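You operate a simulated robot arm through the tools that you are given. There is no shell and no other tool.

You are at the controls of a simulated robot arm. One attempt, no reset.

Task
Swap the test bag's AGAIN tag for LARGE, push the red handle home and seal the yellow peg.
Fine: the old tag goes into the small orange tray.

It is judged by the outcome, as a careful person would: the job done as asked, and still so three seconds after it is handed in. It fails if anything else is knocked over, pushed out of place, dropped, spilled or broken. Lids that push on must go on centred and level and be pressed home; caps that screw on are set level and turned clockwise until they are tight.

Robot
A 7-joint arm with a two-finger parallel gripper, fixed in place. Base frame: the origin is at the foot of the arm, x ahead of it, y to its left, z up; the work surface is at about z = 0.92. Readings come in m, degrees, newtons and seconds.
With the tool pointing down near the work surface it reaches from about 0.3 to 0.72 m from the base axis. Its first joint turns from -166.0 to 166.0 degrees. Payload 1.57 kg.
The TCP is the grasp point between the finger pads, 0.03 m short of the fingertips. In the tool frame z runs along the fingers and y along their closing line. The gripper opens to 0.08 m. The fingers are 0.017 m wide and 0.012 m thick; the gripper's body (0.04 by 0.082 m) begins 0.08 m behind the TCP.
Orientation is that of the tool frame in the base frame, as a unit quaternion [w, x, y, z]. With the fingers straight down and closing along the base's y, the tool's x points along the base's -x, its y along +y and its z along -z.

Tools
- The arm moves only by the tool apply_moves. Its argument "series" is a list of rows, each a list of 3 entries, a list of its own where there are three numbers: the turn, a rotation vector about the base's x, y, z in degrees, then the shift along the base's x, y, z in m, then the closure, from 0 (fully open) to 1 (shut). In form: [[[ax, ay, az], [tx, ty, tz], jaw], ...]. A call has 1 to 20 rows; each row shifts and turns the commanded pose from where the row before left it. A row lasts 0.2 s, in which the tool goes at most 0.05 m and 8.6 degrees; a call with a longer step from one row to the next is refused whole, and so is a gripper value outside its range. A pose out of reach is approached as far as the arm can. The call stops where the force on the tool passes 90 N (or 10 N more than at its start, if that is more) or the arm is blocked; 0.2 s more then pass. The fingers move at their own pace (about 0.072 m/s each) and stop on an object; they squeeze with about 43 N. The grip force told is the motor's: it shows also when the fingers shut on nothing. Time passes only in rows, and 0.2 s behind the last, so rows that do not move let the fingers close. The reply holds the time, the measured pose of the TCP, the force on the tool along the base axes, the opening and the grip force, in the units named above and with some noise, with the torque about the TCP (base axes, N m) and any sound that the robot's microphone picked up.
- Cameras (640 x 400 px; columns grow to the right, rows downward): "scene" is fixed at [0.4, -0.6499, 1.4982]; the picture's right is [0.92, -0.40, 0.00], its down [-0.23, -0.53, -0.81] and it looks along [0.33, 0.75, -0.58] (base axes); focal length 368 px, centre (320, 200). "wrist" rides on the gripper at [0.072, -0.007, -0.122] in the tool frame; the picture's right is [0.09, 1.00, 0.00], its down [-0.84, 0.08, -0.54] and it looks along [-0.54, 0.05, 0.84] (tool axes); focal length 238 px, centre (320, 200). There is no depth. A picture from a camera that has moved, and an enlarged one, comes with that camera's place and axes in the base frame and with its lens.
- get_image(camera): a new picture of that camera. The clock stands still meanwhile.
- move_column(by): slides the trunk up (or, below 0, down) by that many m; the arm rides with it, the base frame stays. It gives what a move gives, with no picture.
- inspect(camera, box): a new picture of the part [left, top, right, bottom] of that camera's present view, enlarged. The clock stands still meanwhile.
- job_done(): hands the job in; it is judged then, once.

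Nothing tells you positions but the pictures and the camera data. Unless the task says otherwise, let go and move clear before handing in.

The tools are called after "Emit:" as name(argument=value, ...) on one line, values as JSON. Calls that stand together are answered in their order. apply_moves: Moves the arm, as the interface text tells. Its arguments: {"type":"object","properties":{"series":{"type":"array"}},"required":["series"]} The other tools are called the same way: move_column (by) slides the trunk up or down; get_image (camera) takes a picture; inspect (camera, box) takes an enlarged picture of a part of a camera's view; job_done () hands the job in.

At the start:

```text
t: 0.0
eef_pos: [0.4884, 0.0653, 1.2055]
orientation: [0.0, -0.001, 1.0, 0.0]
force: [0.2, 0.1, -0.1]
ft_torque: [0.0, 0.0, -0.02]
finger_gap: 0.08
finger_force: 0.0
trunk travel left (down, up): [-0.4, 0.08]
```

scene: 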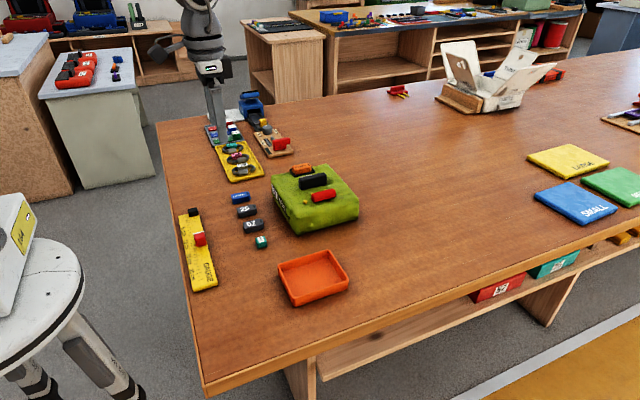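
wrist: 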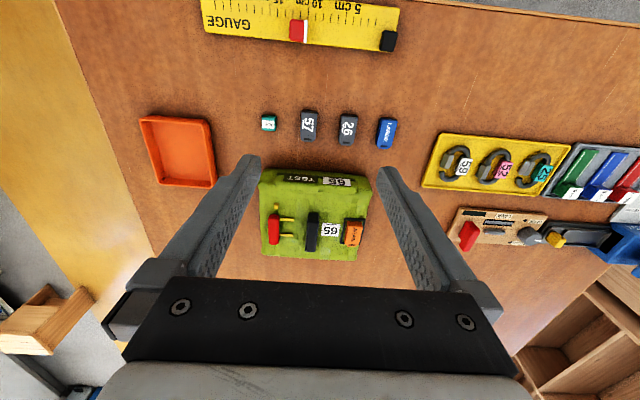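

I see a green "TEST" bag-like block with an orange tag, a black part and a red handle on top, four small pieces lying beside it, and an orange tray. I'll look closer at each before moving.

Emit:
inspect(camera="scene", box=[220, 150, 380, 250])

Emit:
inspect(camera="wrist", box=[240, 90, 420, 270])

Emit:
inspect(camera="scene", box=[190, 80, 310, 190])

Emit:
inspect(camera="wrist", box=[420, 110, 640, 270])

Emit:
inspect(camera="scene", box=[160, 180, 360, 310])

```text
4.00 times, centred on (300, 200) of scene
camera zoom: at [0.4, -0.6499, 1.4982], right [0.92, -0.4, 0.0], down [-0.23, -0.53, -0.81], along [0.33, 0.75, -0.58], focal length 1472 px, centre (400, 200)
```

zoom: 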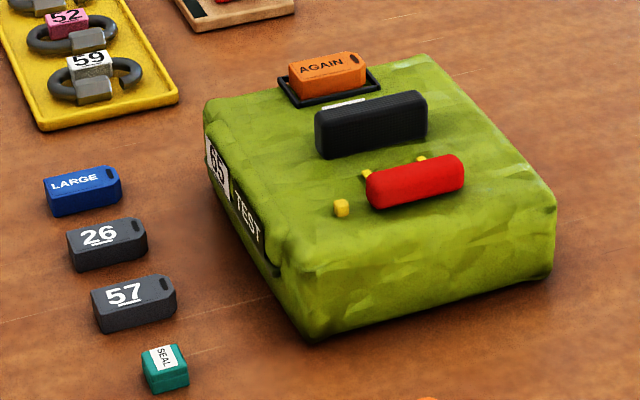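

```text
2.22 times, centred on (330, 180) of wrist
camera zoom: at [0.4166, 0.0583, 1.3268], right [-0.09, 1.0, 0.0], down [0.84, 0.08, 0.54], along [0.54, 0.05, -0.84], focal length 530 px, centre (298, 244)
```

zoom: 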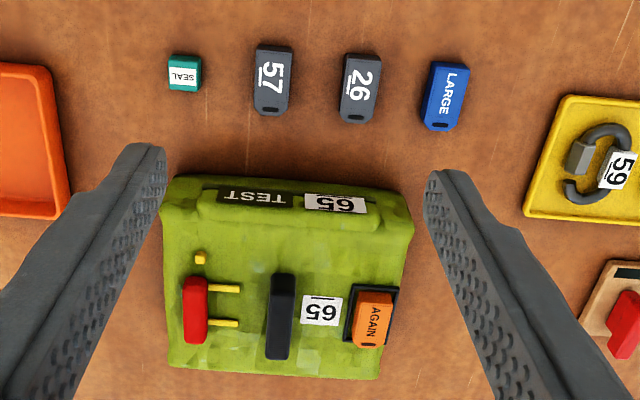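

```text
3.64 times, centred on (250, 135) of scene
camera zoom: at [0.4, -0.6499, 1.4982], right [0.92, -0.4, 0.0], down [-0.23, -0.53, -0.81], along [0.33, 0.75, -0.58], focal length 1338 px, centre (574, 436)
```

zoom: 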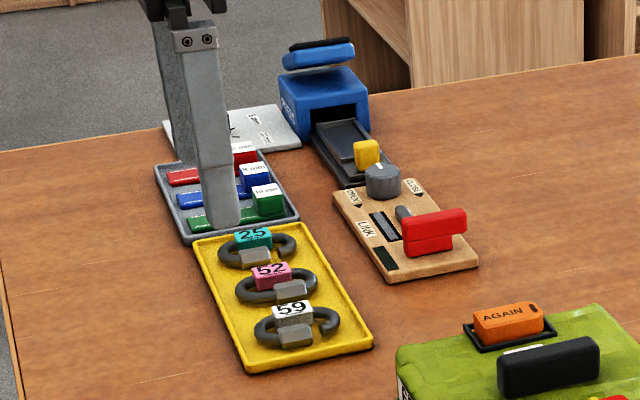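

```text
2.50 times, centred on (530, 190) of wrist
camera zoom: at [0.4166, 0.0583, 1.3268], right [-0.09, 1.0, 0.0], down [0.84, 0.08, 0.54], along [0.54, 0.05, -0.84], focal length 596 px, centre (-205, 225)
```

zoom: 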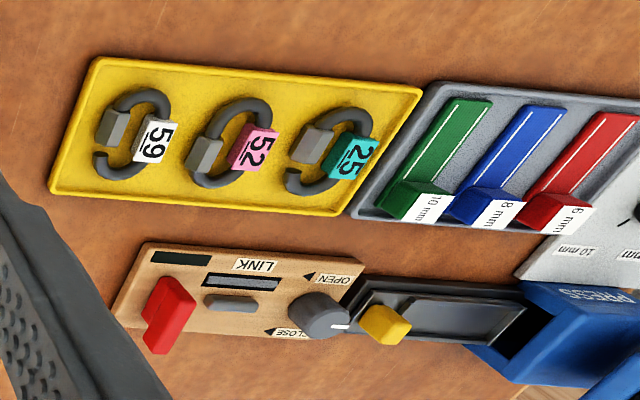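

```text
3.08 times, centred on (260, 245) of scene
camera zoom: at [0.4, -0.6499, 1.4982], right [0.92, -0.4, 0.0], down [-0.23, -0.53, -0.81], along [0.33, 0.75, -0.58], focal length 1133 px, centre (505, 62)
```

zoom: 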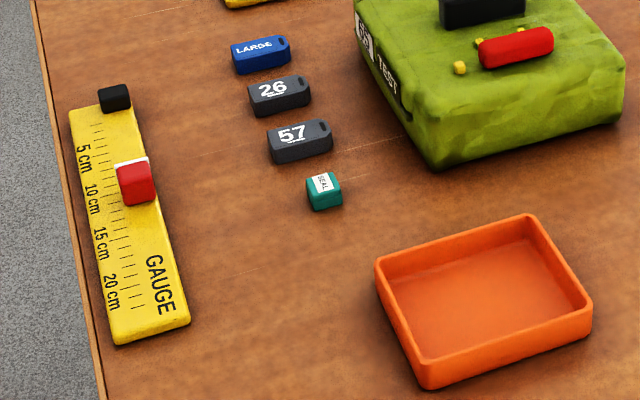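

The bag (marked 65/TEST) carries the AGAIN tag in a black-framed pocket at about (0.69, 0.14). The red handle is on two yellow rods at about (0.69, 0.00), and a short yellow peg stands beside it. The LARGE tag is at about (0.53, 0.18) and the green SEAL cap at about (0.53, -0.015). I'll move in for a closer look at the handle and peg.

Emit:
apply_moves(series=[[[0, 0, 0], [0.0325, -0.0163, -0.0213], 0], [[0, 0, 0], [0.0325, -0.0163, -0.0213], 0], [[0, 0, 0], [0.0325, -0.0163, -0.0213], 0], [[0, 0, 0], [0.0325, -0.0163, -0.0213], 0], [[0, 0, 0], [0, 0, 0], 0]])

Emit:
get_image(camera="wrist")

Emit:
get_image(camera="scene")

```text
t: 1.2
eef_pos: [0.6194, -0.0006, 1.1195]
orientation: [0.0, 0.0, 1.0, 0.0]
force: [0.1, 0.0, -0.6]
ft_torque: [0.0, 0.02, 0.01]
finger_gap: 0.0799
finger_force: 0.0
trunk travel left (down, up): [-0.4, 0.08]
```

```text
taken
camera wrist: at [0.5473, -0.008, 1.2418], right [-0.09, 1.0, 0.0], down [0.84, 0.08, 0.54], along [0.54, 0.05, -0.84], focal length 238 px, centre (320, 200)
```

wrist: 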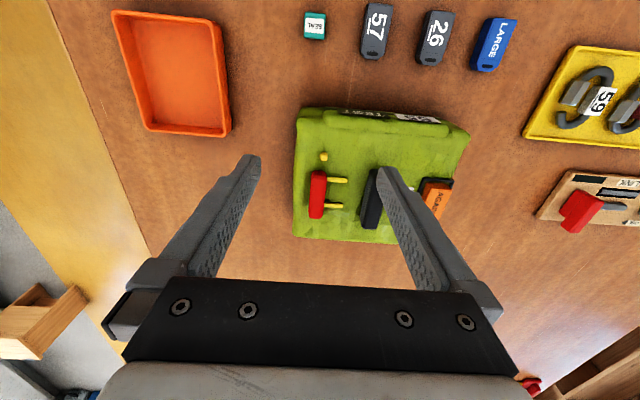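

```text
taken
```

scene: 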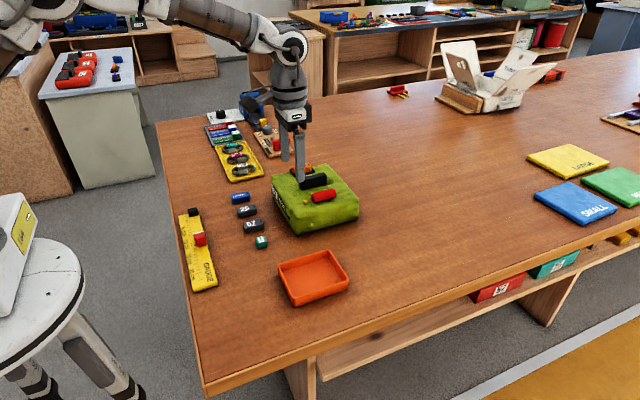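

Emit:
inspect(camera="wrist", box=[280, 90, 480, 250])

Emit:
inspect(camera="wrist", box=[290, 140, 390, 230])

Emit:
inspect(camera="scene", box=[290, 160, 350, 210])

Emit:
inspect(camera="wrist", box=[290, 0, 530, 100])

```text
2.50 times, centred on (380, 170) of wrist
camera zoom: at [0.5473, -0.008, 1.2418], right [-0.09, 1.0, 0.0], down [0.84, 0.08, 0.54], along [0.54, 0.05, -0.84], focal length 596 px, centre (170, 275)
```

zoom: 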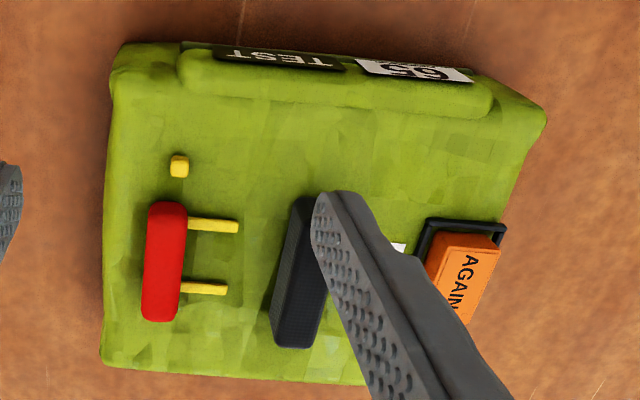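

```text
4.44 times, centred on (340, 185) of wrist
camera zoom: at [0.5473, -0.008, 1.2418], right [-0.09, 1.0, 0.0], down [0.84, 0.08, 0.54], along [0.54, 0.05, -0.84], focal length 1059 px, centre (231, 267)
```

zoom: 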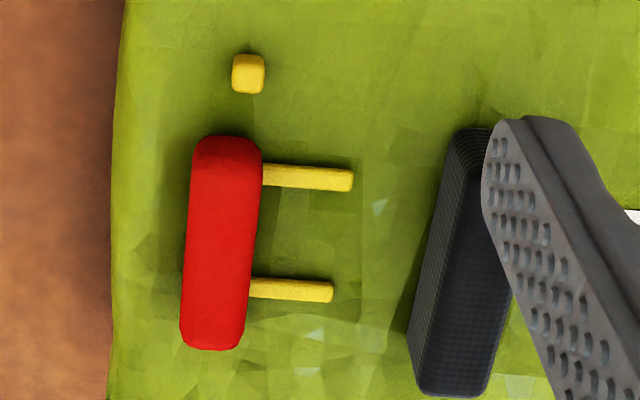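

```text
8.00 times, centred on (320, 185) of scene
camera zoom: at [0.4, -0.6499, 1.4982], right [0.92, -0.4, 0.0], down [-0.23, -0.53, -0.81], along [0.33, 0.75, -0.58], focal length 2945 px, centre (320, 320)
```

zoom: 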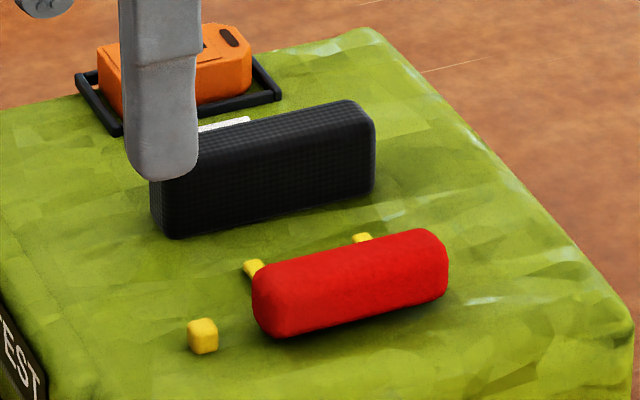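

```text
2.67 times, centred on (410, 50) of wrist
camera zoom: at [0.5473, -0.008, 1.2418], right [-0.09, 1.0, 0.0], down [0.84, 0.08, 0.54], along [0.54, 0.05, -0.84], focal length 636 px, centre (80, 600)
```

zoom: 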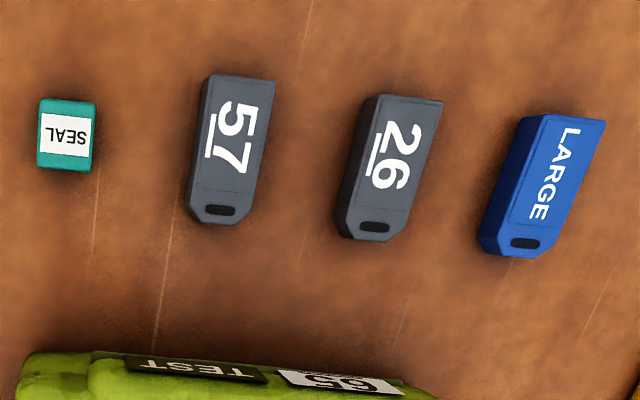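

The red handle slides toward +y, where the yellow rods show. The peg top is at about (0.648, 0.005, 0.996). Next I'll move over the AGAIN tag to pin down its position.

Emit:
apply_moves(series=[[[0, 0, 0], [0.01, 0.036, 0.0], 0], [[0, 0, 0], [0.01, 0.036, 0.0], 0], [[0, 0, 0], [0.01, 0.036, 0.0], 0], [[0, 0, 0], [0.01, 0.036, 0.0], 0], [[0, 0, 0], [0, 0, 0], 0]])

Emit:
get_image(camera="wrist")

Emit:
inspect(camera="scene", box=[270, 150, 350, 200])

Emit:
inspect(camera="wrist", box=[270, 110, 370, 220])

```text
t: 2.4
eef_pos: [0.6575, 0.1436, 1.1193]
orientation: [0.0, 0.001, 1.0, 0.0]
force: [0.9, 0.5, 0.0]
ft_torque: [0.01, 0.02, 0.01]
finger_gap: 0.0801
finger_force: 0.0
trunk travel left (down, up): [-0.4, 0.08]
```

```text
taken
camera wrist: at [0.5865, 0.1379, 1.242], right [-0.09, 1.0, 0.0], down [0.84, 0.08, 0.54], along [0.54, 0.05, -0.84], focal length 238 px, centre (320, 200)
```

wrist: 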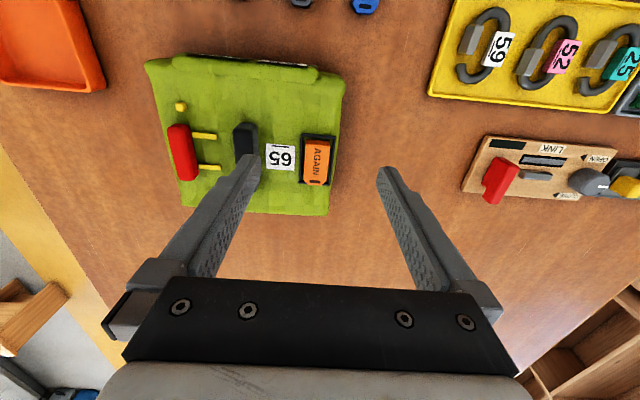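

```text
8.00 times, centred on (310, 175) of scene
camera zoom: at [0.4, -0.6499, 1.4982], right [0.92, -0.4, 0.0], down [-0.23, -0.53, -0.81], along [0.33, 0.75, -0.58], focal length 2945 px, centre (400, 400)
```

zoom: 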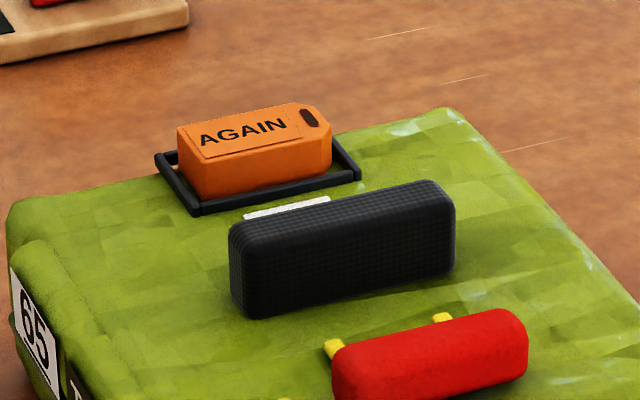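

```text
3.64 times, centred on (320, 165) of wrist
camera zoom: at [0.5865, 0.1379, 1.242], right [-0.09, 1.0, 0.0], down [0.84, 0.08, 0.54], along [0.54, 0.05, -0.84], focal length 867 px, centre (320, 327)
```

zoom: 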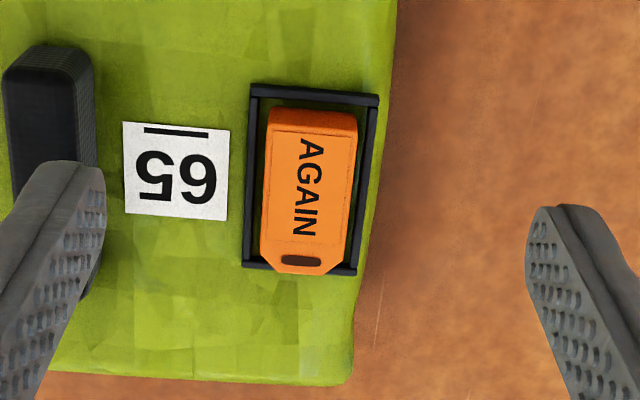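

The tag and its frame are square to the base axes, with the tag centre at about (0.6956, 0.1437), top at z about 1.006 and rim at z about 0.992. I'll go above it with the jaws partly closed and check the alignment.

Emit:
apply_moves(series=[[[0, 0, 0], [0.0195, 0, -0.02], 0.4], [[0, 0, 0], [0.0186, 0, -0.02], 0.4], [[0, 0, 0], [0, 0, -0.02], 0.4], [[0, 0, 0], [0, 0, 0], 0.4]])

Emit:
get_image(camera="wrist")

Emit:
inspect(camera="scene", box=[270, 130, 350, 190])

```text
t: 3.4
eef_pos: [0.6965, 0.1441, 1.0598]
orientation: [0.0, 0.0, 1.0, 0.0]
force: [-0.6, 0.2, -0.3]
ft_torque: [0.06, 0.0, 0.01]
finger_gap: 0.048
finger_force: 0.1
trunk travel left (down, up): [-0.4, 0.08]
```

```text
taken
camera wrist: at [0.6247, 0.1375, 1.1817], right [-0.09, 1.0, 0.0], down [0.84, 0.08, 0.54], along [0.54, 0.05, -0.84], focal length 238 px, centre (320, 200)
```

wrist: 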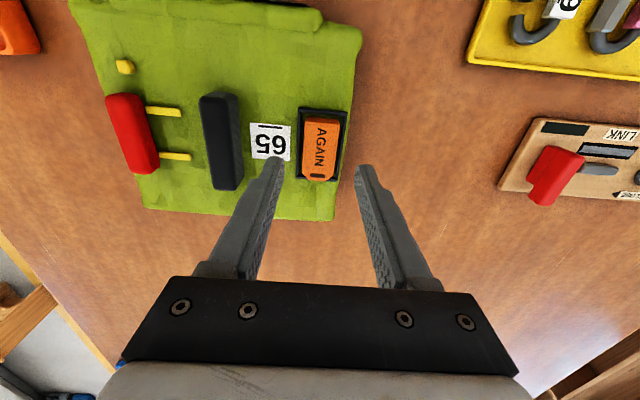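

```text
6.67 times, centred on (310, 160) of scene
camera zoom: at [0.4, -0.6499, 1.4982], right [0.92, -0.4, 0.0], down [-0.23, -0.53, -0.81], along [0.33, 0.75, -0.58], focal length 2454 px, centre (387, 467)
```

zoom: 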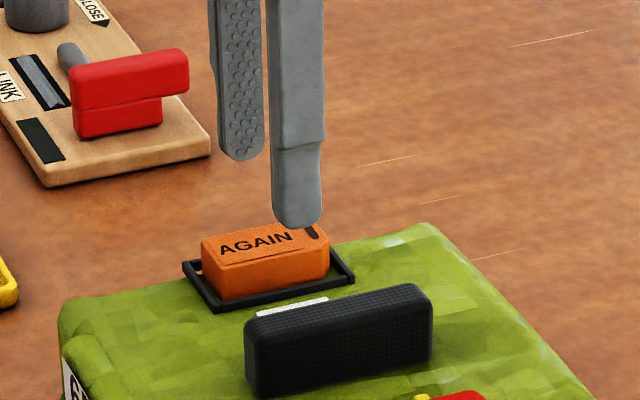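

Emit:
inspect(camera="wrist", box=[270, 90, 370, 190])

```text
4.00 times, centred on (320, 140) of wrist
camera zoom: at [0.6247, 0.1375, 1.1817], right [-0.09, 1.0, 0.0], down [0.84, 0.08, 0.54], along [0.54, 0.05, -0.84], focal length 953 px, centre (320, 440)
```

zoom: 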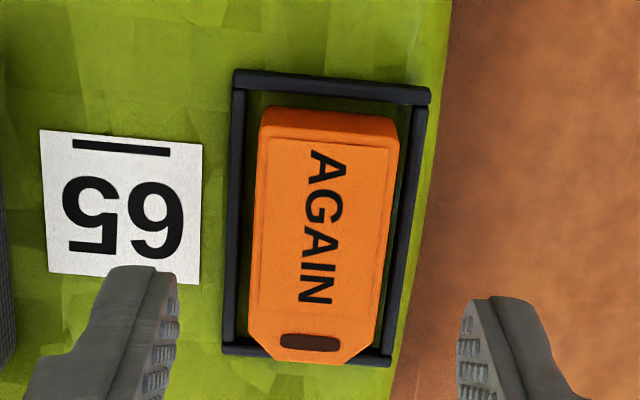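

The alignment is good, so I'll descend to just above the rim and close on the AGAIN tag.

Emit:
apply_moves(series=[[[0, 0, 0], [-0.001, 0, -0.018], 0.4], [[0, 0, 0], [0, 0, -0.0165], 0.4], [[0, 0, 0], [0, 0, 0], 0.4], [[0, 0, 0], [0, 0, 0], 0.8], [[0, 0, 0], [0, 0, 0], 0.8], [[0, 0, 0], [0, 0, 0], 0.8]])

Emit:
inspect(camera="scene", box=[270, 130, 350, 190])

```text
t: 4.8
eef_pos: [0.6949, 0.1443, 1.0239]
orientation: [0.001, 0.0, 1.0, 0.0]
force: [-0.7, -0.5, 0.1]
ft_torque: [0.01, -0.02, 0.02]
finger_gap: 0.0246
finger_force: 35.5
trunk travel left (down, up): [-0.4, 0.08]
```

```text
6.67 times, centred on (310, 160) of scene
camera zoom: at [0.4, -0.6499, 1.4982], right [0.92, -0.4, 0.0], down [-0.23, -0.53, -0.81], along [0.33, 0.75, -0.58], focal length 2454 px, centre (387, 467)
```

zoom: 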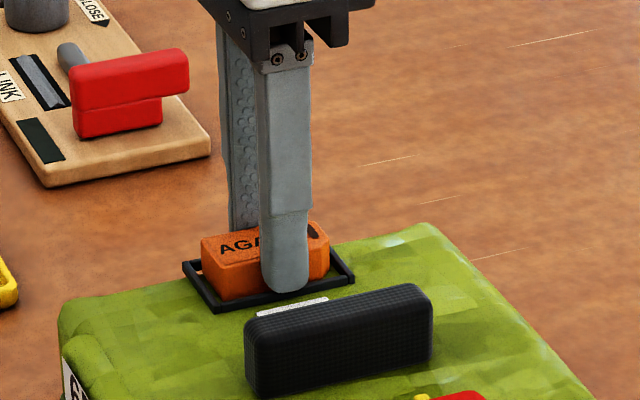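

Gripped, with the gap at 24.6 mm. I'll lift slowly and watch the force.

Emit:
apply_moves(series=[[[0, 0, 0], [0, 0, 0.004], 0.9], [[0, 0, 0], [0, 0, 0.006], 0.9], [[0, 0, 0], [0, 0, 0.01], 0.9], [[0, 0, 0], [0, 0, 0.02], 0.9], [[0, 0, 0], [0, 0, 0], 0.9]])

Emit:
get_image(camera="wrist")

Emit:
inspect(camera="scene", box=[270, 120, 370, 200])

```text
t: 6.0
eef_pos: [0.6951, 0.1439, 1.0655]
orientation: [0.0, 0.0, 1.0, 0.0]
force: [0.3, 0.0, -0.7]
ft_torque: [-0.01, 0.02, 0.0]
finger_gap: 0.0245
finger_force: 36.1
trunk travel left (down, up): [-0.4, 0.08]
```

```text
taken
camera wrist: at [0.6237, 0.1371, 1.1873], right [-0.09, 1.0, 0.0], down [0.84, 0.08, 0.54], along [0.54, 0.05, -0.84], focal length 238 px, centre (320, 200)
```

wrist: 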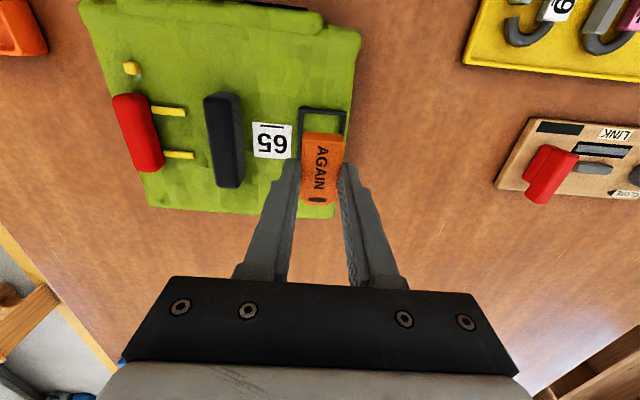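

```text
5.00 times, centred on (320, 160) of scene
camera zoom: at [0.4, -0.6499, 1.4982], right [0.92, -0.4, 0.0], down [-0.23, -0.53, -0.81], along [0.33, 0.75, -0.58], focal length 1840 px, centre (320, 400)
```

zoom: 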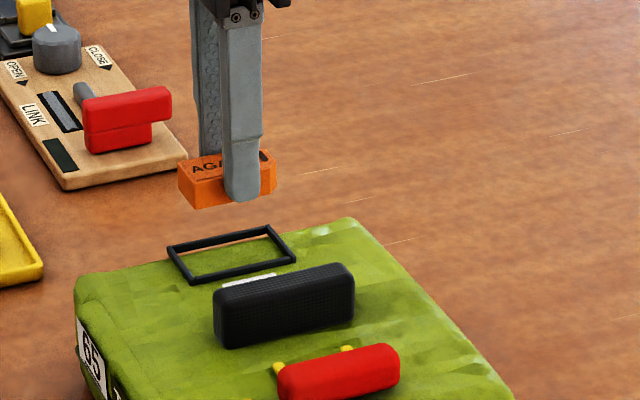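

The AGAIN tag is free and the frame is empty. The tray centre is about (0.593, -0.17), with its rim at z about 0.945, so I'll carry the tag over at a safe height.

Emit:
apply_moves(series=[[[0, 0, 0], [0, 0, 0.035], 0.9], [[0, 0, 0], [-0.01275, -0.03925, 0], 0.9], [[0, 0, 0], [-0.01275, -0.03925, 0], 0.9], [[0, 0, 0], [-0.01275, -0.03925, 0], 0.9], [[0, 0, 0], [-0.01275, -0.03925, 0], 0.9], [[0, 0, 0], [-0.01275, -0.03925, 0], 0.9], [[0, 0, 0], [-0.01275, -0.03925, 0], 0.9], [[0, 0, 0], [-0.01275, -0.03925, 0], 0.9], [[0, 0, 0], [-0.01275, -0.03925, 0], 0.9], [[0, 0, 0], [0, 0, -0.04], 0.9], [[0, 0, 0], [0, 0, -0.03], 0.9], [[0, 0, 0], [0, 0, 0], 0.9]])

Emit:
get_image(camera="wrist")

Emit:
inspect(camera="scene", box=[250, 210, 370, 310])

```text
t: 8.6
eef_pos: [0.5941, -0.1691, 1.0296]
orientation: [-0.001, 0.0, 1.0, -0.001]
force: [-0.3, 0.5, -0.2]
ft_torque: [-0.05, -0.02, 0.0]
finger_gap: 0.0244
finger_force: 36.6
trunk travel left (down, up): [-0.4, 0.08]
```

```text
taken
camera wrist: at [0.5215, -0.1759, 1.1522], right [-0.09, 1.0, 0.0], down [0.84, 0.08, 0.54], along [0.54, 0.05, -0.84], focal length 238 px, centre (320, 200)
```

wrist: 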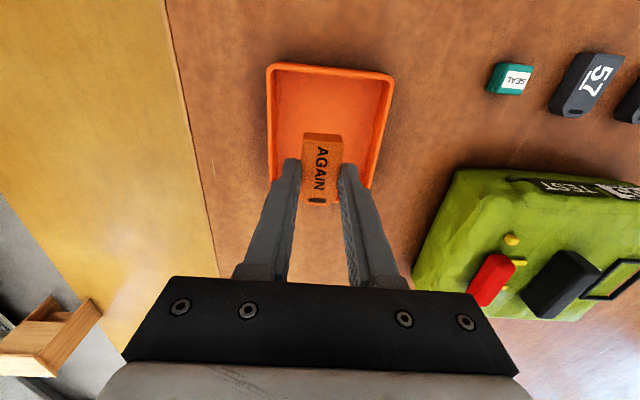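

```text
4.00 times, centred on (310, 260) of scene
camera zoom: at [0.4, -0.6499, 1.4982], right [0.92, -0.4, 0.0], down [-0.23, -0.53, -0.81], along [0.33, 0.75, -0.58], focal length 1472 px, centre (360, -40)
```

zoom: 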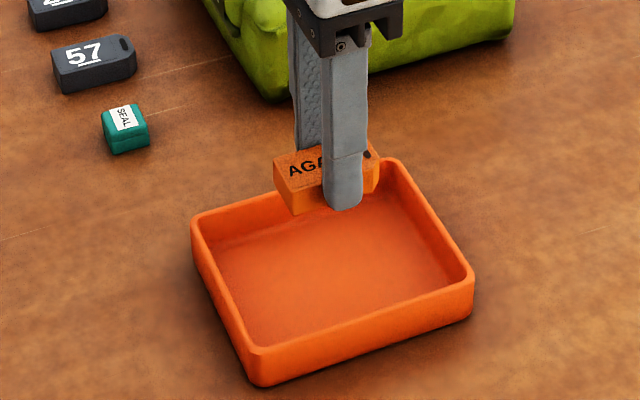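

The tag is over the tray's middle. I'll lower it to the tray floor gently and release it.

Emit:
apply_moves(series=[[[0, 0, 0], [0, 0, -0.03], 0.9], [[0, 0, 0], [0, 0, -0.02], 0.9], [[0, 0, 0], [0, 0, -0.008], 0.9], [[0, 0, 0], [0, 0, -0.004], 0.9], [[0, 0, 0], [0, 0, 0], 0.9]])

Emit:
inspect(camera="scene", box=[250, 210, 370, 310])

```text
t: 9.8
eef_pos: [0.5925, -0.1693, 0.9675]
orientation: [0.0, 0.0, 1.0, -0.001]
force: [-0.4, 0.3, -0.6]
ft_torque: [0.02, 0.02, -0.01]
finger_gap: 0.0244
finger_force: 36.1
trunk travel left (down, up): [-0.4, 0.08]
```

```text
4.00 times, centred on (310, 260) of scene
camera zoom: at [0.4, -0.6499, 1.4982], right [0.92, -0.4, 0.0], down [-0.23, -0.53, -0.81], along [0.33, 0.75, -0.58], focal length 1472 px, centre (360, -40)
```

zoom: 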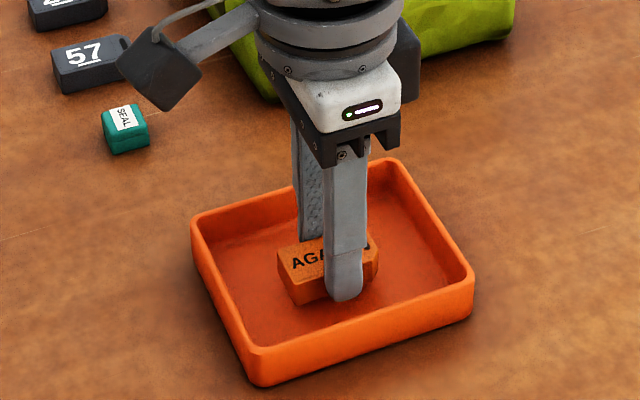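

Emit:
apply_moves(series=[[[0, 0, 0], [0, 0, -0.0025], 0.9], [[0, 0, 0], [0, 0, 0], 0.9]])

```text
t: 10.4
eef_pos: [0.5929, -0.1702, 0.9658]
orientation: [0.0, 0.0, 1.0, 0.0]
force: [0.6, -0.6, 0.3]
ft_torque: [0.01, -0.02, 0.03]
finger_gap: 0.0244
finger_force: 36.2
trunk travel left (down, up): [-0.4, 0.08]
```

Emit:
apply_moves(series=[[[0, 0, 0], [0, 0, -0.0025], 0.9], [[0, 0, 0], [0, 0, 0], 0.9]])

Emit:
inspect(camera="scene", box=[290, 250, 350, 300])

```text
t: 11.0
eef_pos: [0.5933, -0.1703, 0.9631]
orientation: [0.0, 0.0, 1.0, 0.0]
force: [1.0, 0.6, 0.1]
ft_torque: [-0.03, 0.03, -0.03]
finger_gap: 0.0242
finger_force: 36.1
trunk travel left (down, up): [-0.4, 0.08]
```

```text
8.00 times, centred on (320, 275) of scene
camera zoom: at [0.4, -0.6499, 1.4982], right [0.92, -0.4, 0.0], down [-0.23, -0.53, -0.81], along [0.33, 0.75, -0.58], focal length 2945 px, centre (320, -400)
```

zoom: 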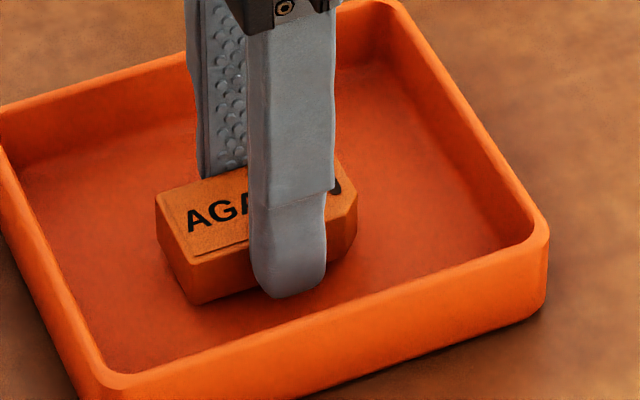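

Emit:
apply_moves(series=[[[0, 0, 0], [0, 0, -0.002], 0.9], [[0, 0, 0], [0, 0, 0], 0.9]])

```text
t: 11.6
eef_pos: [0.5918, -0.1701, 0.9607]
orientation: [0.0, 0.0, 1.0, 0.0]
force: [-0.1, -0.4, -0.4]
ft_torque: [0.02, 0.04, 0.03]
finger_gap: 0.0248
finger_force: 36.0
trunk travel left (down, up): [-0.4, 0.08]
```

Emit:
apply_moves(series=[[[0, 0, 0], [0, 0, -0.002], 0.9], [[0, 0, 0], [0, 0, 0], 0.9]])

```text
t: 12.2
eef_pos: [0.5928, -0.1699, 0.9587]
orientation: [0.0, 0.0, 1.0, 0.0]
force: [0.5, 0.8, -0.6]
ft_torque: [0.0, 0.03, -0.04]
finger_gap: 0.0243
finger_force: 36.4
trunk travel left (down, up): [-0.4, 0.08]
```

Emit:
apply_moves(series=[[[0, 0, 0], [0, 0, -0.0015], 0.9], [[0, 0, 0], [0, 0, 0], 0.9]])

Emit:
inspect(camera="scene", box=[290, 250, 350, 300])

```text
t: 12.8
eef_pos: [0.5935, -0.1694, 0.9588]
orientation: [0.001, 0.0, 1.0, 0.0]
force: [-0.8, 0.2, 7.5]
ft_torque: [0.0, 0.1, -0.01]
finger_gap: 0.0242
finger_force: 36.1
trunk travel left (down, up): [-0.4, 0.08]
```

```text
8.00 times, centred on (320, 275) of scene
camera zoom: at [0.4, -0.6499, 1.4982], right [0.92, -0.4, 0.0], down [-0.23, -0.53, -0.81], along [0.33, 0.75, -0.58], focal length 2945 px, centre (320, -400)
```

zoom: 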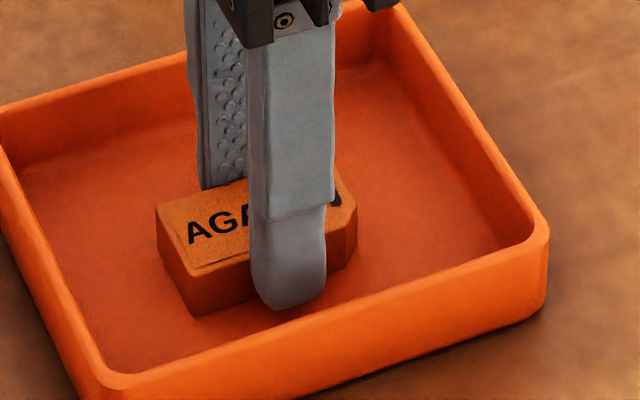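

The tag touched down at 7.5 N. I'll ease off, open the fingers and rise.

Emit:
apply_moves(series=[[[0, 0, 0], [0, 0, 0.0015], 0.9], [[0, 0, 0], [0, 0, 0], 0.4], [[0, 0, 0], [0, 0, 0], 0.4], [[0, 0, 0], [0, 0, 0], 0.4], [[0, 0, 0], [0, 0, 0.01], 0.4], [[0, 0, 0], [0, 0, 0.04], 0.4], [[0, 0, 0], [0, 0, 0.045], 0.4], [[0, 0, 0], [0, 0, 0.045], 0.4], [[0, 0, 0], [0, 0, 0], 0.4]])

Emit:
inspect(camera="scene", box=[250, 210, 370, 310])

Emit:
get_image(camera="wrist")

```text
t: 14.8
eef_pos: [0.5924, -0.1682, 1.0991]
orientation: [0.0, 0.0, 1.0, 0.001]
force: [-0.6, -0.4, -0.6]
ft_torque: [-0.02, -0.02, 0.04]
finger_gap: 0.0482
finger_force: 0.1
trunk travel left (down, up): [-0.4, 0.08]
```

```text
4.00 times, centred on (310, 260) of scene
camera zoom: at [0.4, -0.6499, 1.4982], right [0.92, -0.4, 0.0], down [-0.23, -0.53, -0.81], along [0.33, 0.75, -0.58], focal length 1472 px, centre (360, -40)
```

zoom: 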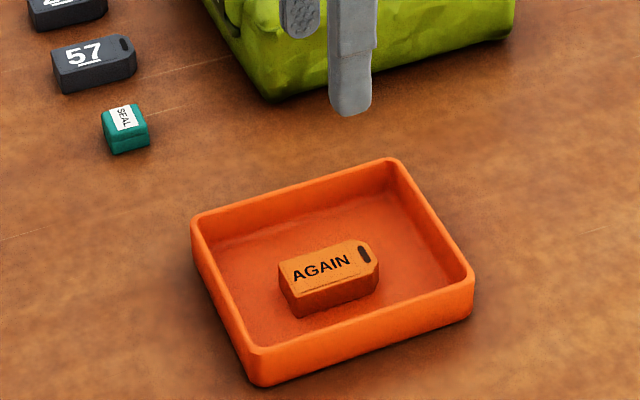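

```text
taken
camera wrist: at [0.5204, -0.1761, 1.2212], right [-0.09, 1.0, 0.0], down [0.84, 0.08, 0.54], along [0.54, 0.05, -0.84], focal length 238 px, centre (320, 200)
```

wrist: 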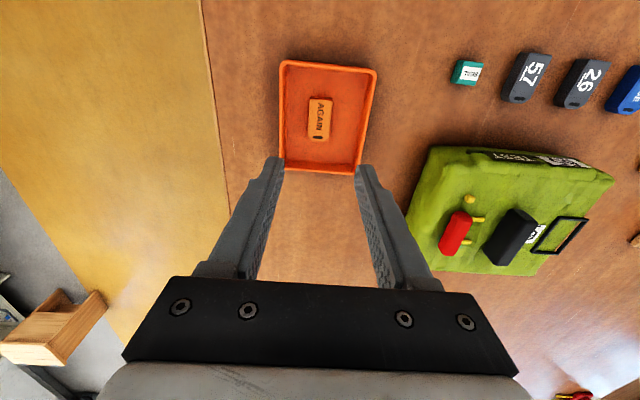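

The AGAIN tag is lying flat in the orange tray. Next is the LARGE tag, so I'll move above it and take a look.

Emit:
apply_moves(series=[[[0, 0, 0], [-0.0115, 0.0436, 0], 0.4], [[0, 0, 0], [-0.0115, 0.0436, 0], 0.4], [[0, 0, 0], [-0.0115, 0.0436, 0], 0.4], [[0, 0, 0], [-0.0115, 0.0436, 0], 0.4], [[0, 0, 0], [-0.0115, 0.0436, 0], 0.4], [[0, 0, 0], [-0.0115, 0.0436, 0], 0.4], [[0, 0, 0], [-0.0115, 0.0436, 0], 0.4], [[0, 0, 0], [-0.0115, 0.0436, 0], 0.4], [[0, 0, 0], [0, 0, -0.03], 0.4], [[0, 0, 0], [0, 0, 0], 0.4]])

Emit:
get_image(camera="wrist")

Emit:
inspect(camera="wrist", box=[250, 80, 390, 190])

Emit:
inspect(camera="scene", box=[210, 170, 290, 220])

```text
t: 17.0
eef_pos: [0.5008, 0.1789, 1.0686]
orientation: [0.001, 0.0, 1.0, 0.0]
force: [0.4, -0.5, 0.2]
ft_torque: [0.01, 0.0, 0.01]
finger_gap: 0.0479
finger_force: 0.1
trunk travel left (down, up): [-0.4, 0.08]
```

```text
taken
camera wrist: at [0.4299, 0.1725, 1.1907], right [-0.09, 1.0, 0.0], down [0.84, 0.08, 0.54], along [0.54, 0.05, -0.84], focal length 238 px, centre (320, 200)
```

wrist: 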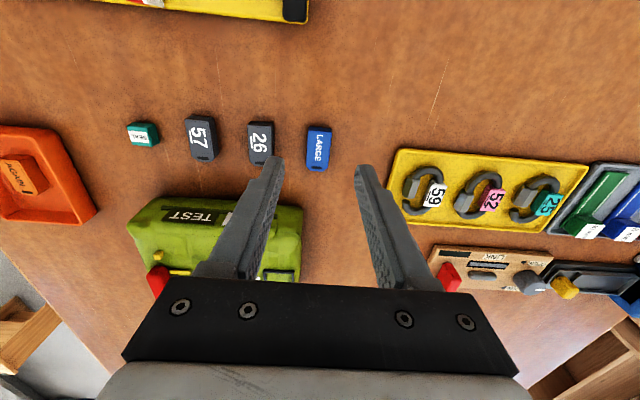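

```text
3.64 times, centred on (320, 135) of wrist
camera zoom: at [0.4299, 0.1725, 1.1907], right [-0.09, 1.0, 0.0], down [0.84, 0.08, 0.54], along [0.54, 0.05, -0.84], focal length 867 px, centre (320, 436)
```

zoom: 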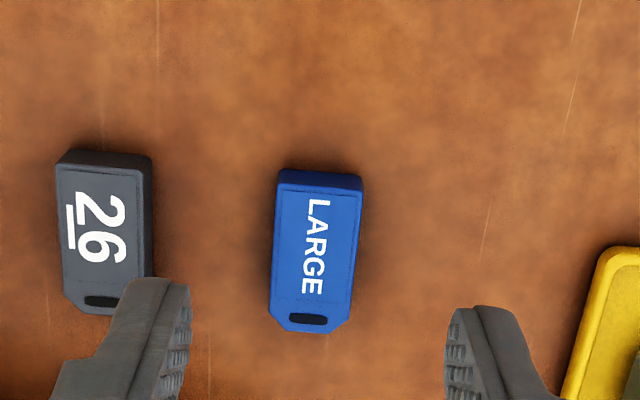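

```text
8.00 times, centred on (250, 195) of scene
camera zoom: at [0.4, -0.6499, 1.4982], right [0.92, -0.4, 0.0], down [-0.23, -0.53, -0.81], along [0.33, 0.75, -0.58], focal length 2945 px, centre (880, 240)
```

zoom: 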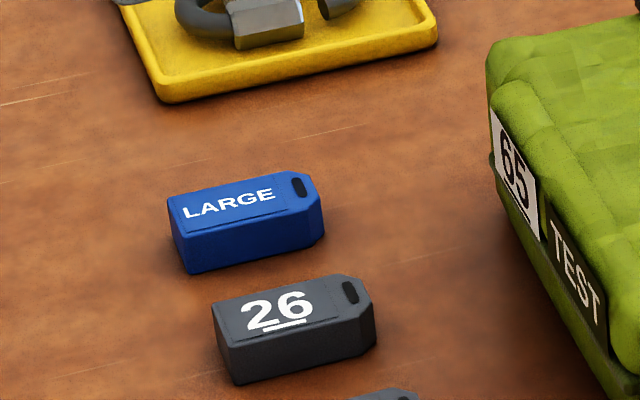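

LARGE lies square to the axes, centre about (0.529, 0.179) and 25 mm wide. I'll come down over it and check before gripping.

Emit:
apply_moves(series=[[[0, 0, 0], [0.0138, 0.0002, -0.04], 0.4], [[0, 0, 0], [0.0138, 0.0002, -0.04], 0.4], [[0, 0, 0], [0, 0, -0.008], 0.4], [[0, 0, 0], [0, 0, 0], 0.4]])

Emit:
get_image(camera="wrist")

Emit:
inspect(camera="scene", box=[210, 160, 290, 220])

```text
t: 18.0
eef_pos: [0.5276, 0.1788, 0.9808]
orientation: [0.0, 0.0, 1.0, 0.0]
force: [-0.2, -0.2, -0.3]
ft_torque: [0.0, 0.01, -0.02]
finger_gap: 0.048
finger_force: 0.1
trunk travel left (down, up): [-0.4, 0.08]
```

```text
taken
camera wrist: at [0.457, 0.1723, 1.1031], right [-0.09, 1.0, 0.0], down [0.84, 0.08, 0.54], along [0.54, 0.05, -0.84], focal length 238 px, centre (320, 200)
```

wrist: 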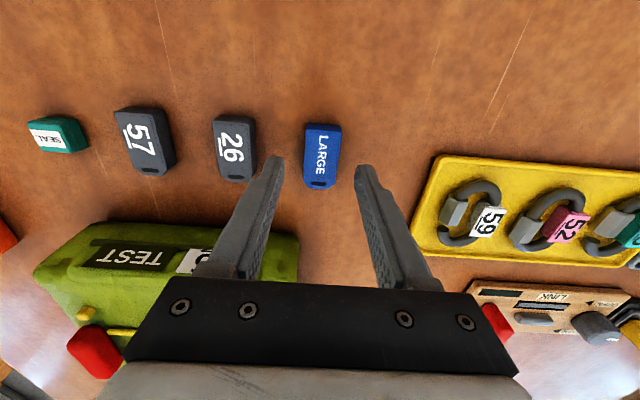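

```text
6.67 times, centred on (250, 190) of scene
camera zoom: at [0.4, -0.6499, 1.4982], right [0.92, -0.4, 0.0], down [-0.23, -0.53, -0.81], along [0.33, 0.75, -0.58], focal length 2454 px, centre (787, 267)
```

zoom: 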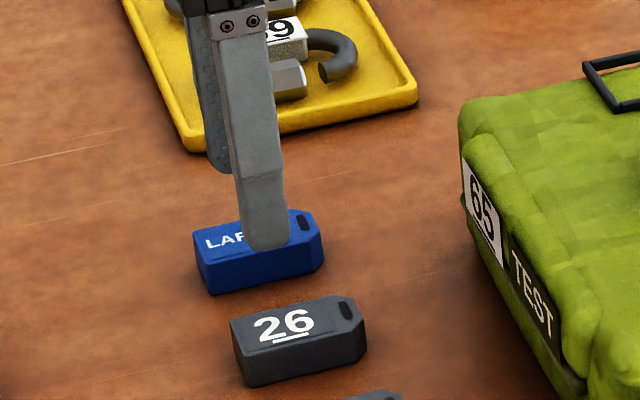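

Emit:
apply_moves(series=[[[0, 0, 0], [0.001, 0.0003, -0.015], 0.4], [[0, 0, 0], [0, 0, -0.0095], 0.4], [[0, 0, 0], [0, 0, 0], 0.4], [[0, 0, 0], [0, 0, 0], 0.9], [[0, 0, 0], [0, 0, 0], 0.9], [[0, 0, 0], [0, 0, 0], 0.9]])

Emit:
inspect(camera="scene", box=[210, 160, 290, 220])

Emit:
get_image(camera="wrist")

```text
t: 19.4
eef_pos: [0.5297, 0.1801, 0.9562]
orientation: [0.0, -0.001, 1.0, 0.0]
force: [0.1, -1.0, 0.5]
ft_torque: [0.0, 0.03, 0.0]
finger_gap: 0.0246
finger_force: 35.8
trunk travel left (down, up): [-0.4, 0.08]
```

```text
6.67 times, centred on (250, 190) of scene
camera zoom: at [0.4, -0.6499, 1.4982], right [0.92, -0.4, 0.0], down [-0.23, -0.53, -0.81], along [0.33, 0.75, -0.58], focal length 2454 px, centre (787, 267)
```

zoom: 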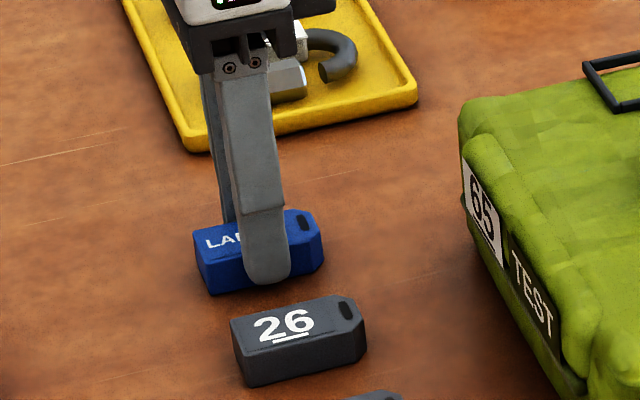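

```text
taken
camera wrist: at [0.4575, 0.1728, 1.0789], right [-0.09, 1.0, 0.0], down [0.84, 0.08, 0.54], along [0.54, 0.05, -0.84], focal length 238 px, centre (320, 200)
```

wrist: 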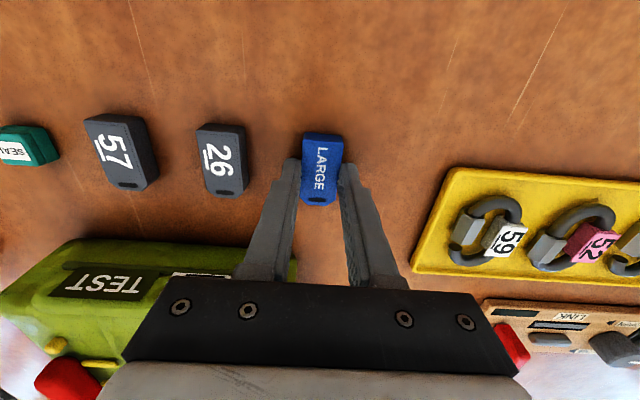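

LARGE is gripped. I'll lift it and carry it over the empty frame.

Emit:
apply_moves(series=[[[0, 0, 0], [0, 0, 0.01], 0.9], [[0, 0, 0], [0, 0, 0.045], 0.9], [[0, 0, 0], [0, 0, 0.045], 0.9], [[0, 0, 0], [0, 0, 0.045], 0.9], [[0, 0, 0], [0.0416, -0.009, 0], 0.9], [[0, 0, 0], [0.0416, -0.009, 0], 0.9], [[0, 0, 0], [0.0416, -0.009, 0], 0.9], [[0, 0, 0], [0.0414, -0.009, 0], 0.9], [[0, 0, 0], [0, 0, -0.04], 0.9], [[0, 0, 0], [0, 0, 0], 0.9]])

Emit:
get_image(camera="wrist")

Emit:
inspect(camera="scene", box=[270, 120, 370, 200])

Emit:
inspect(camera="wrist", box=[270, 90, 370, 220])

```text
t: 21.6
eef_pos: [0.6961, 0.1447, 1.0604]
orientation: [0.0, 0.0, 1.0, 0.0]
force: [0.4, 0.2, 0.5]
ft_torque: [-0.02, -0.02, 0.03]
finger_gap: 0.0244
finger_force: 36.3
trunk travel left (down, up): [-0.4, 0.08]
```

```text
taken
camera wrist: at [0.6248, 0.137, 1.1835], right [-0.09, 1.0, 0.0], down [0.84, 0.08, 0.54], along [0.54, 0.05, -0.84], focal length 238 px, centre (320, 200)
```

wrist: 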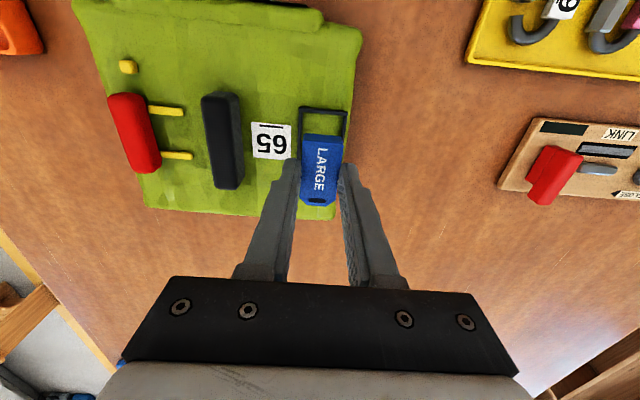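

```text
5.00 times, centred on (320, 160) of scene
camera zoom: at [0.4, -0.6499, 1.4982], right [0.92, -0.4, 0.0], down [-0.23, -0.53, -0.81], along [0.33, 0.75, -0.58], focal length 1840 px, centre (320, 400)
```

zoom: 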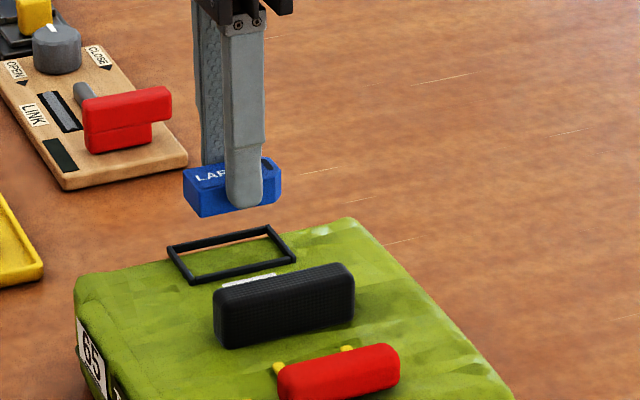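

```text
3.08 times, centred on (320, 155) of wrist
camera zoom: at [0.6248, 0.137, 1.1835], right [-0.09, 1.0, 0.0], down [0.84, 0.08, 0.54], along [0.54, 0.05, -0.84], focal length 733 px, centre (320, 338)
```

zoom: 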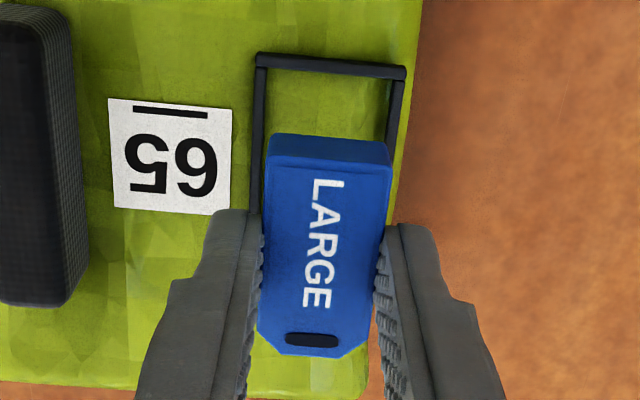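

Tag and frame are aligned to within a couple of mm. I'll shift 2 mm toward the base and lower it in small steps.

Emit:
apply_moves(series=[[[0, 0, 0], [-0.002, -0.0003, -0.015], 0.9], [[0, 0, 0], [0, 0, -0.013], 0.9], [[0, 0, 0], [0, 0, -0.005], 0.9], [[0, 0, 0], [0, 0, 0], 0.9]])

Emit:
inspect(camera="scene", box=[280, 150, 340, 200])

Emit:
inspect(camera="wrist", box=[270, 90, 370, 220])

```text
t: 22.6
eef_pos: [0.6935, 0.1428, 1.0271]
orientation: [0.001, 0.0, 1.0, 0.0]
force: [0.5, -0.1, 0.2]
ft_torque: [-0.01, 0.01, -0.02]
finger_gap: 0.0246
finger_force: 36.0
trunk travel left (down, up): [-0.4, 0.08]
```

```text
8.00 times, centred on (310, 175) of scene
camera zoom: at [0.4, -0.6499, 1.4982], right [0.92, -0.4, 0.0], down [-0.23, -0.53, -0.81], along [0.33, 0.75, -0.58], focal length 2945 px, centre (400, 400)
```

zoom: 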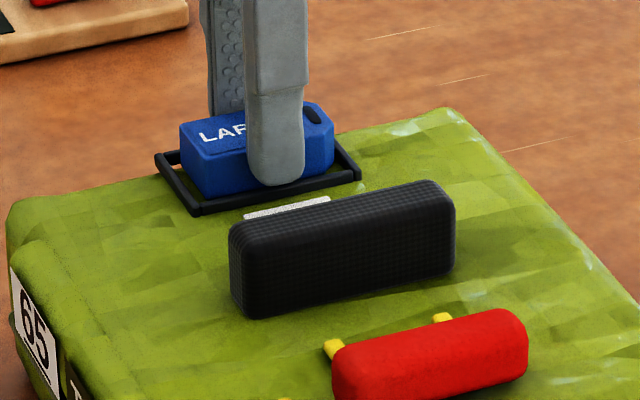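

```text
3.08 times, centred on (320, 155) of wrist
camera zoom: at [0.6227, 0.1366, 1.1499], right [-0.09, 1.0, 0.0], down [0.84, 0.08, 0.54], along [0.54, 0.05, -0.84], focal length 733 px, centre (320, 338)
```

zoom: 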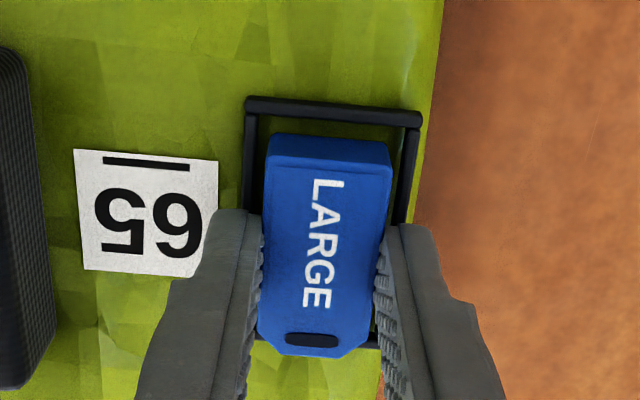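

Emit:
apply_moves(series=[[[0, 0, 0], [0, 0, -0.0015], 0.9], [[0, 0, 0], [0, 0, 0], 0.9]])

```text
t: 23.2
eef_pos: [0.696, 0.1441, 1.0259]
orientation: [0.0, 0.0, 1.0, 0.0]
force: [0.9, 0.8, 0.9]
ft_torque: [0.01, -0.02, 0.0]
finger_gap: 0.0245
finger_force: 36.7
trunk travel left (down, up): [-0.4, 0.08]
```

Emit:
apply_moves(series=[[[0, 0, 0], [0, 0, -0.0015], 0.9], [[0, 0, 0], [0, 0, 0], 0.9]])

```text
t: 23.8
eef_pos: [0.6945, 0.1436, 1.0258]
orientation: [0.001, 0.0, 1.0, 0.0]
force: [1.2, -0.4, 6.7]
ft_torque: [-0.01, -0.01, 0.01]
finger_gap: 0.0244
finger_force: 36.0
trunk travel left (down, up): [-0.4, 0.08]
```

Seated, with 6.7 N contact. I'll release and rise.

Emit:
apply_moves(series=[[[0, 0, 0], [0, 0, 0.001], 0.9], [[0, 0, 0], [0, 0, 0], 0.4], [[0, 0, 0], [0, 0, 0], 0.4], [[0, 0, 0], [0, 0, 0], 0.4], [[0, 0, 0], [0, 0, 0.01], 0.4], [[0, 0, 0], [0, 0, 0.03], 0.4], [[0, 0, 0], [0, 0, 0.04], 0.4], [[0, 0, 0], [0, 0, 0], 0.4]])

Emit:
inspect(camera="scene", box=[280, 150, 340, 200])

Emit:
inspect(camera="wrist", box=[240, 90, 400, 220])

```text
t: 25.6
eef_pos: [0.6942, 0.1438, 1.1075]
orientation: [0.0, 0.0, 1.0, 0.0]
force: [-0.1, 0.5, -0.2]
ft_torque: [-0.01, 0.0, -0.01]
finger_gap: 0.048
finger_force: 0.0
trunk travel left (down, up): [-0.4, 0.08]
```

```text
8.00 times, centred on (310, 175) of scene
camera zoom: at [0.4, -0.6499, 1.4982], right [0.92, -0.4, 0.0], down [-0.23, -0.53, -0.81], along [0.33, 0.75, -0.58], focal length 2945 px, centre (400, 400)
```

zoom: 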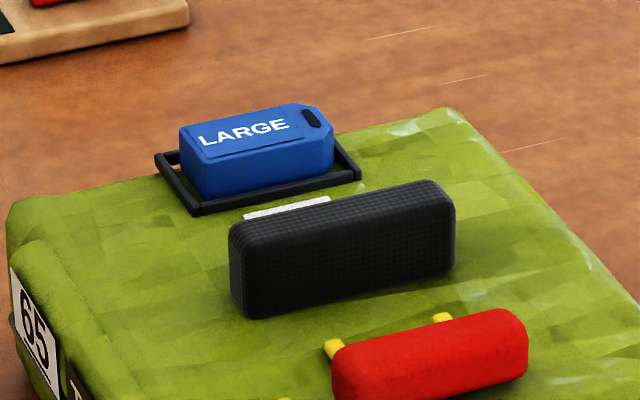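

```text
3.08 times, centred on (320, 155) of wrist
camera zoom: at [0.6218, 0.1365, 1.23], right [-0.09, 1.0, 0.0], down [0.84, 0.08, 0.54], along [0.54, 0.05, -0.84], focal length 733 px, centre (320, 338)
```

zoom: 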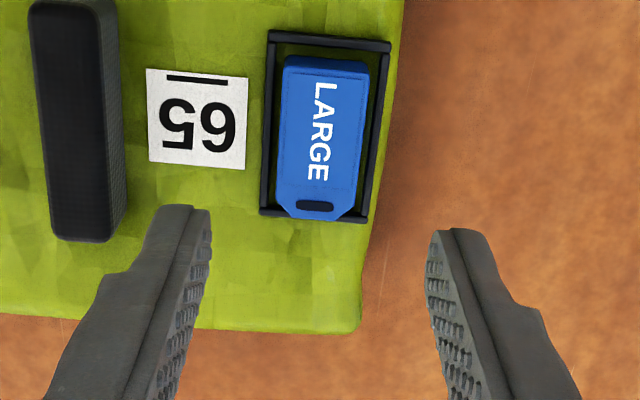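

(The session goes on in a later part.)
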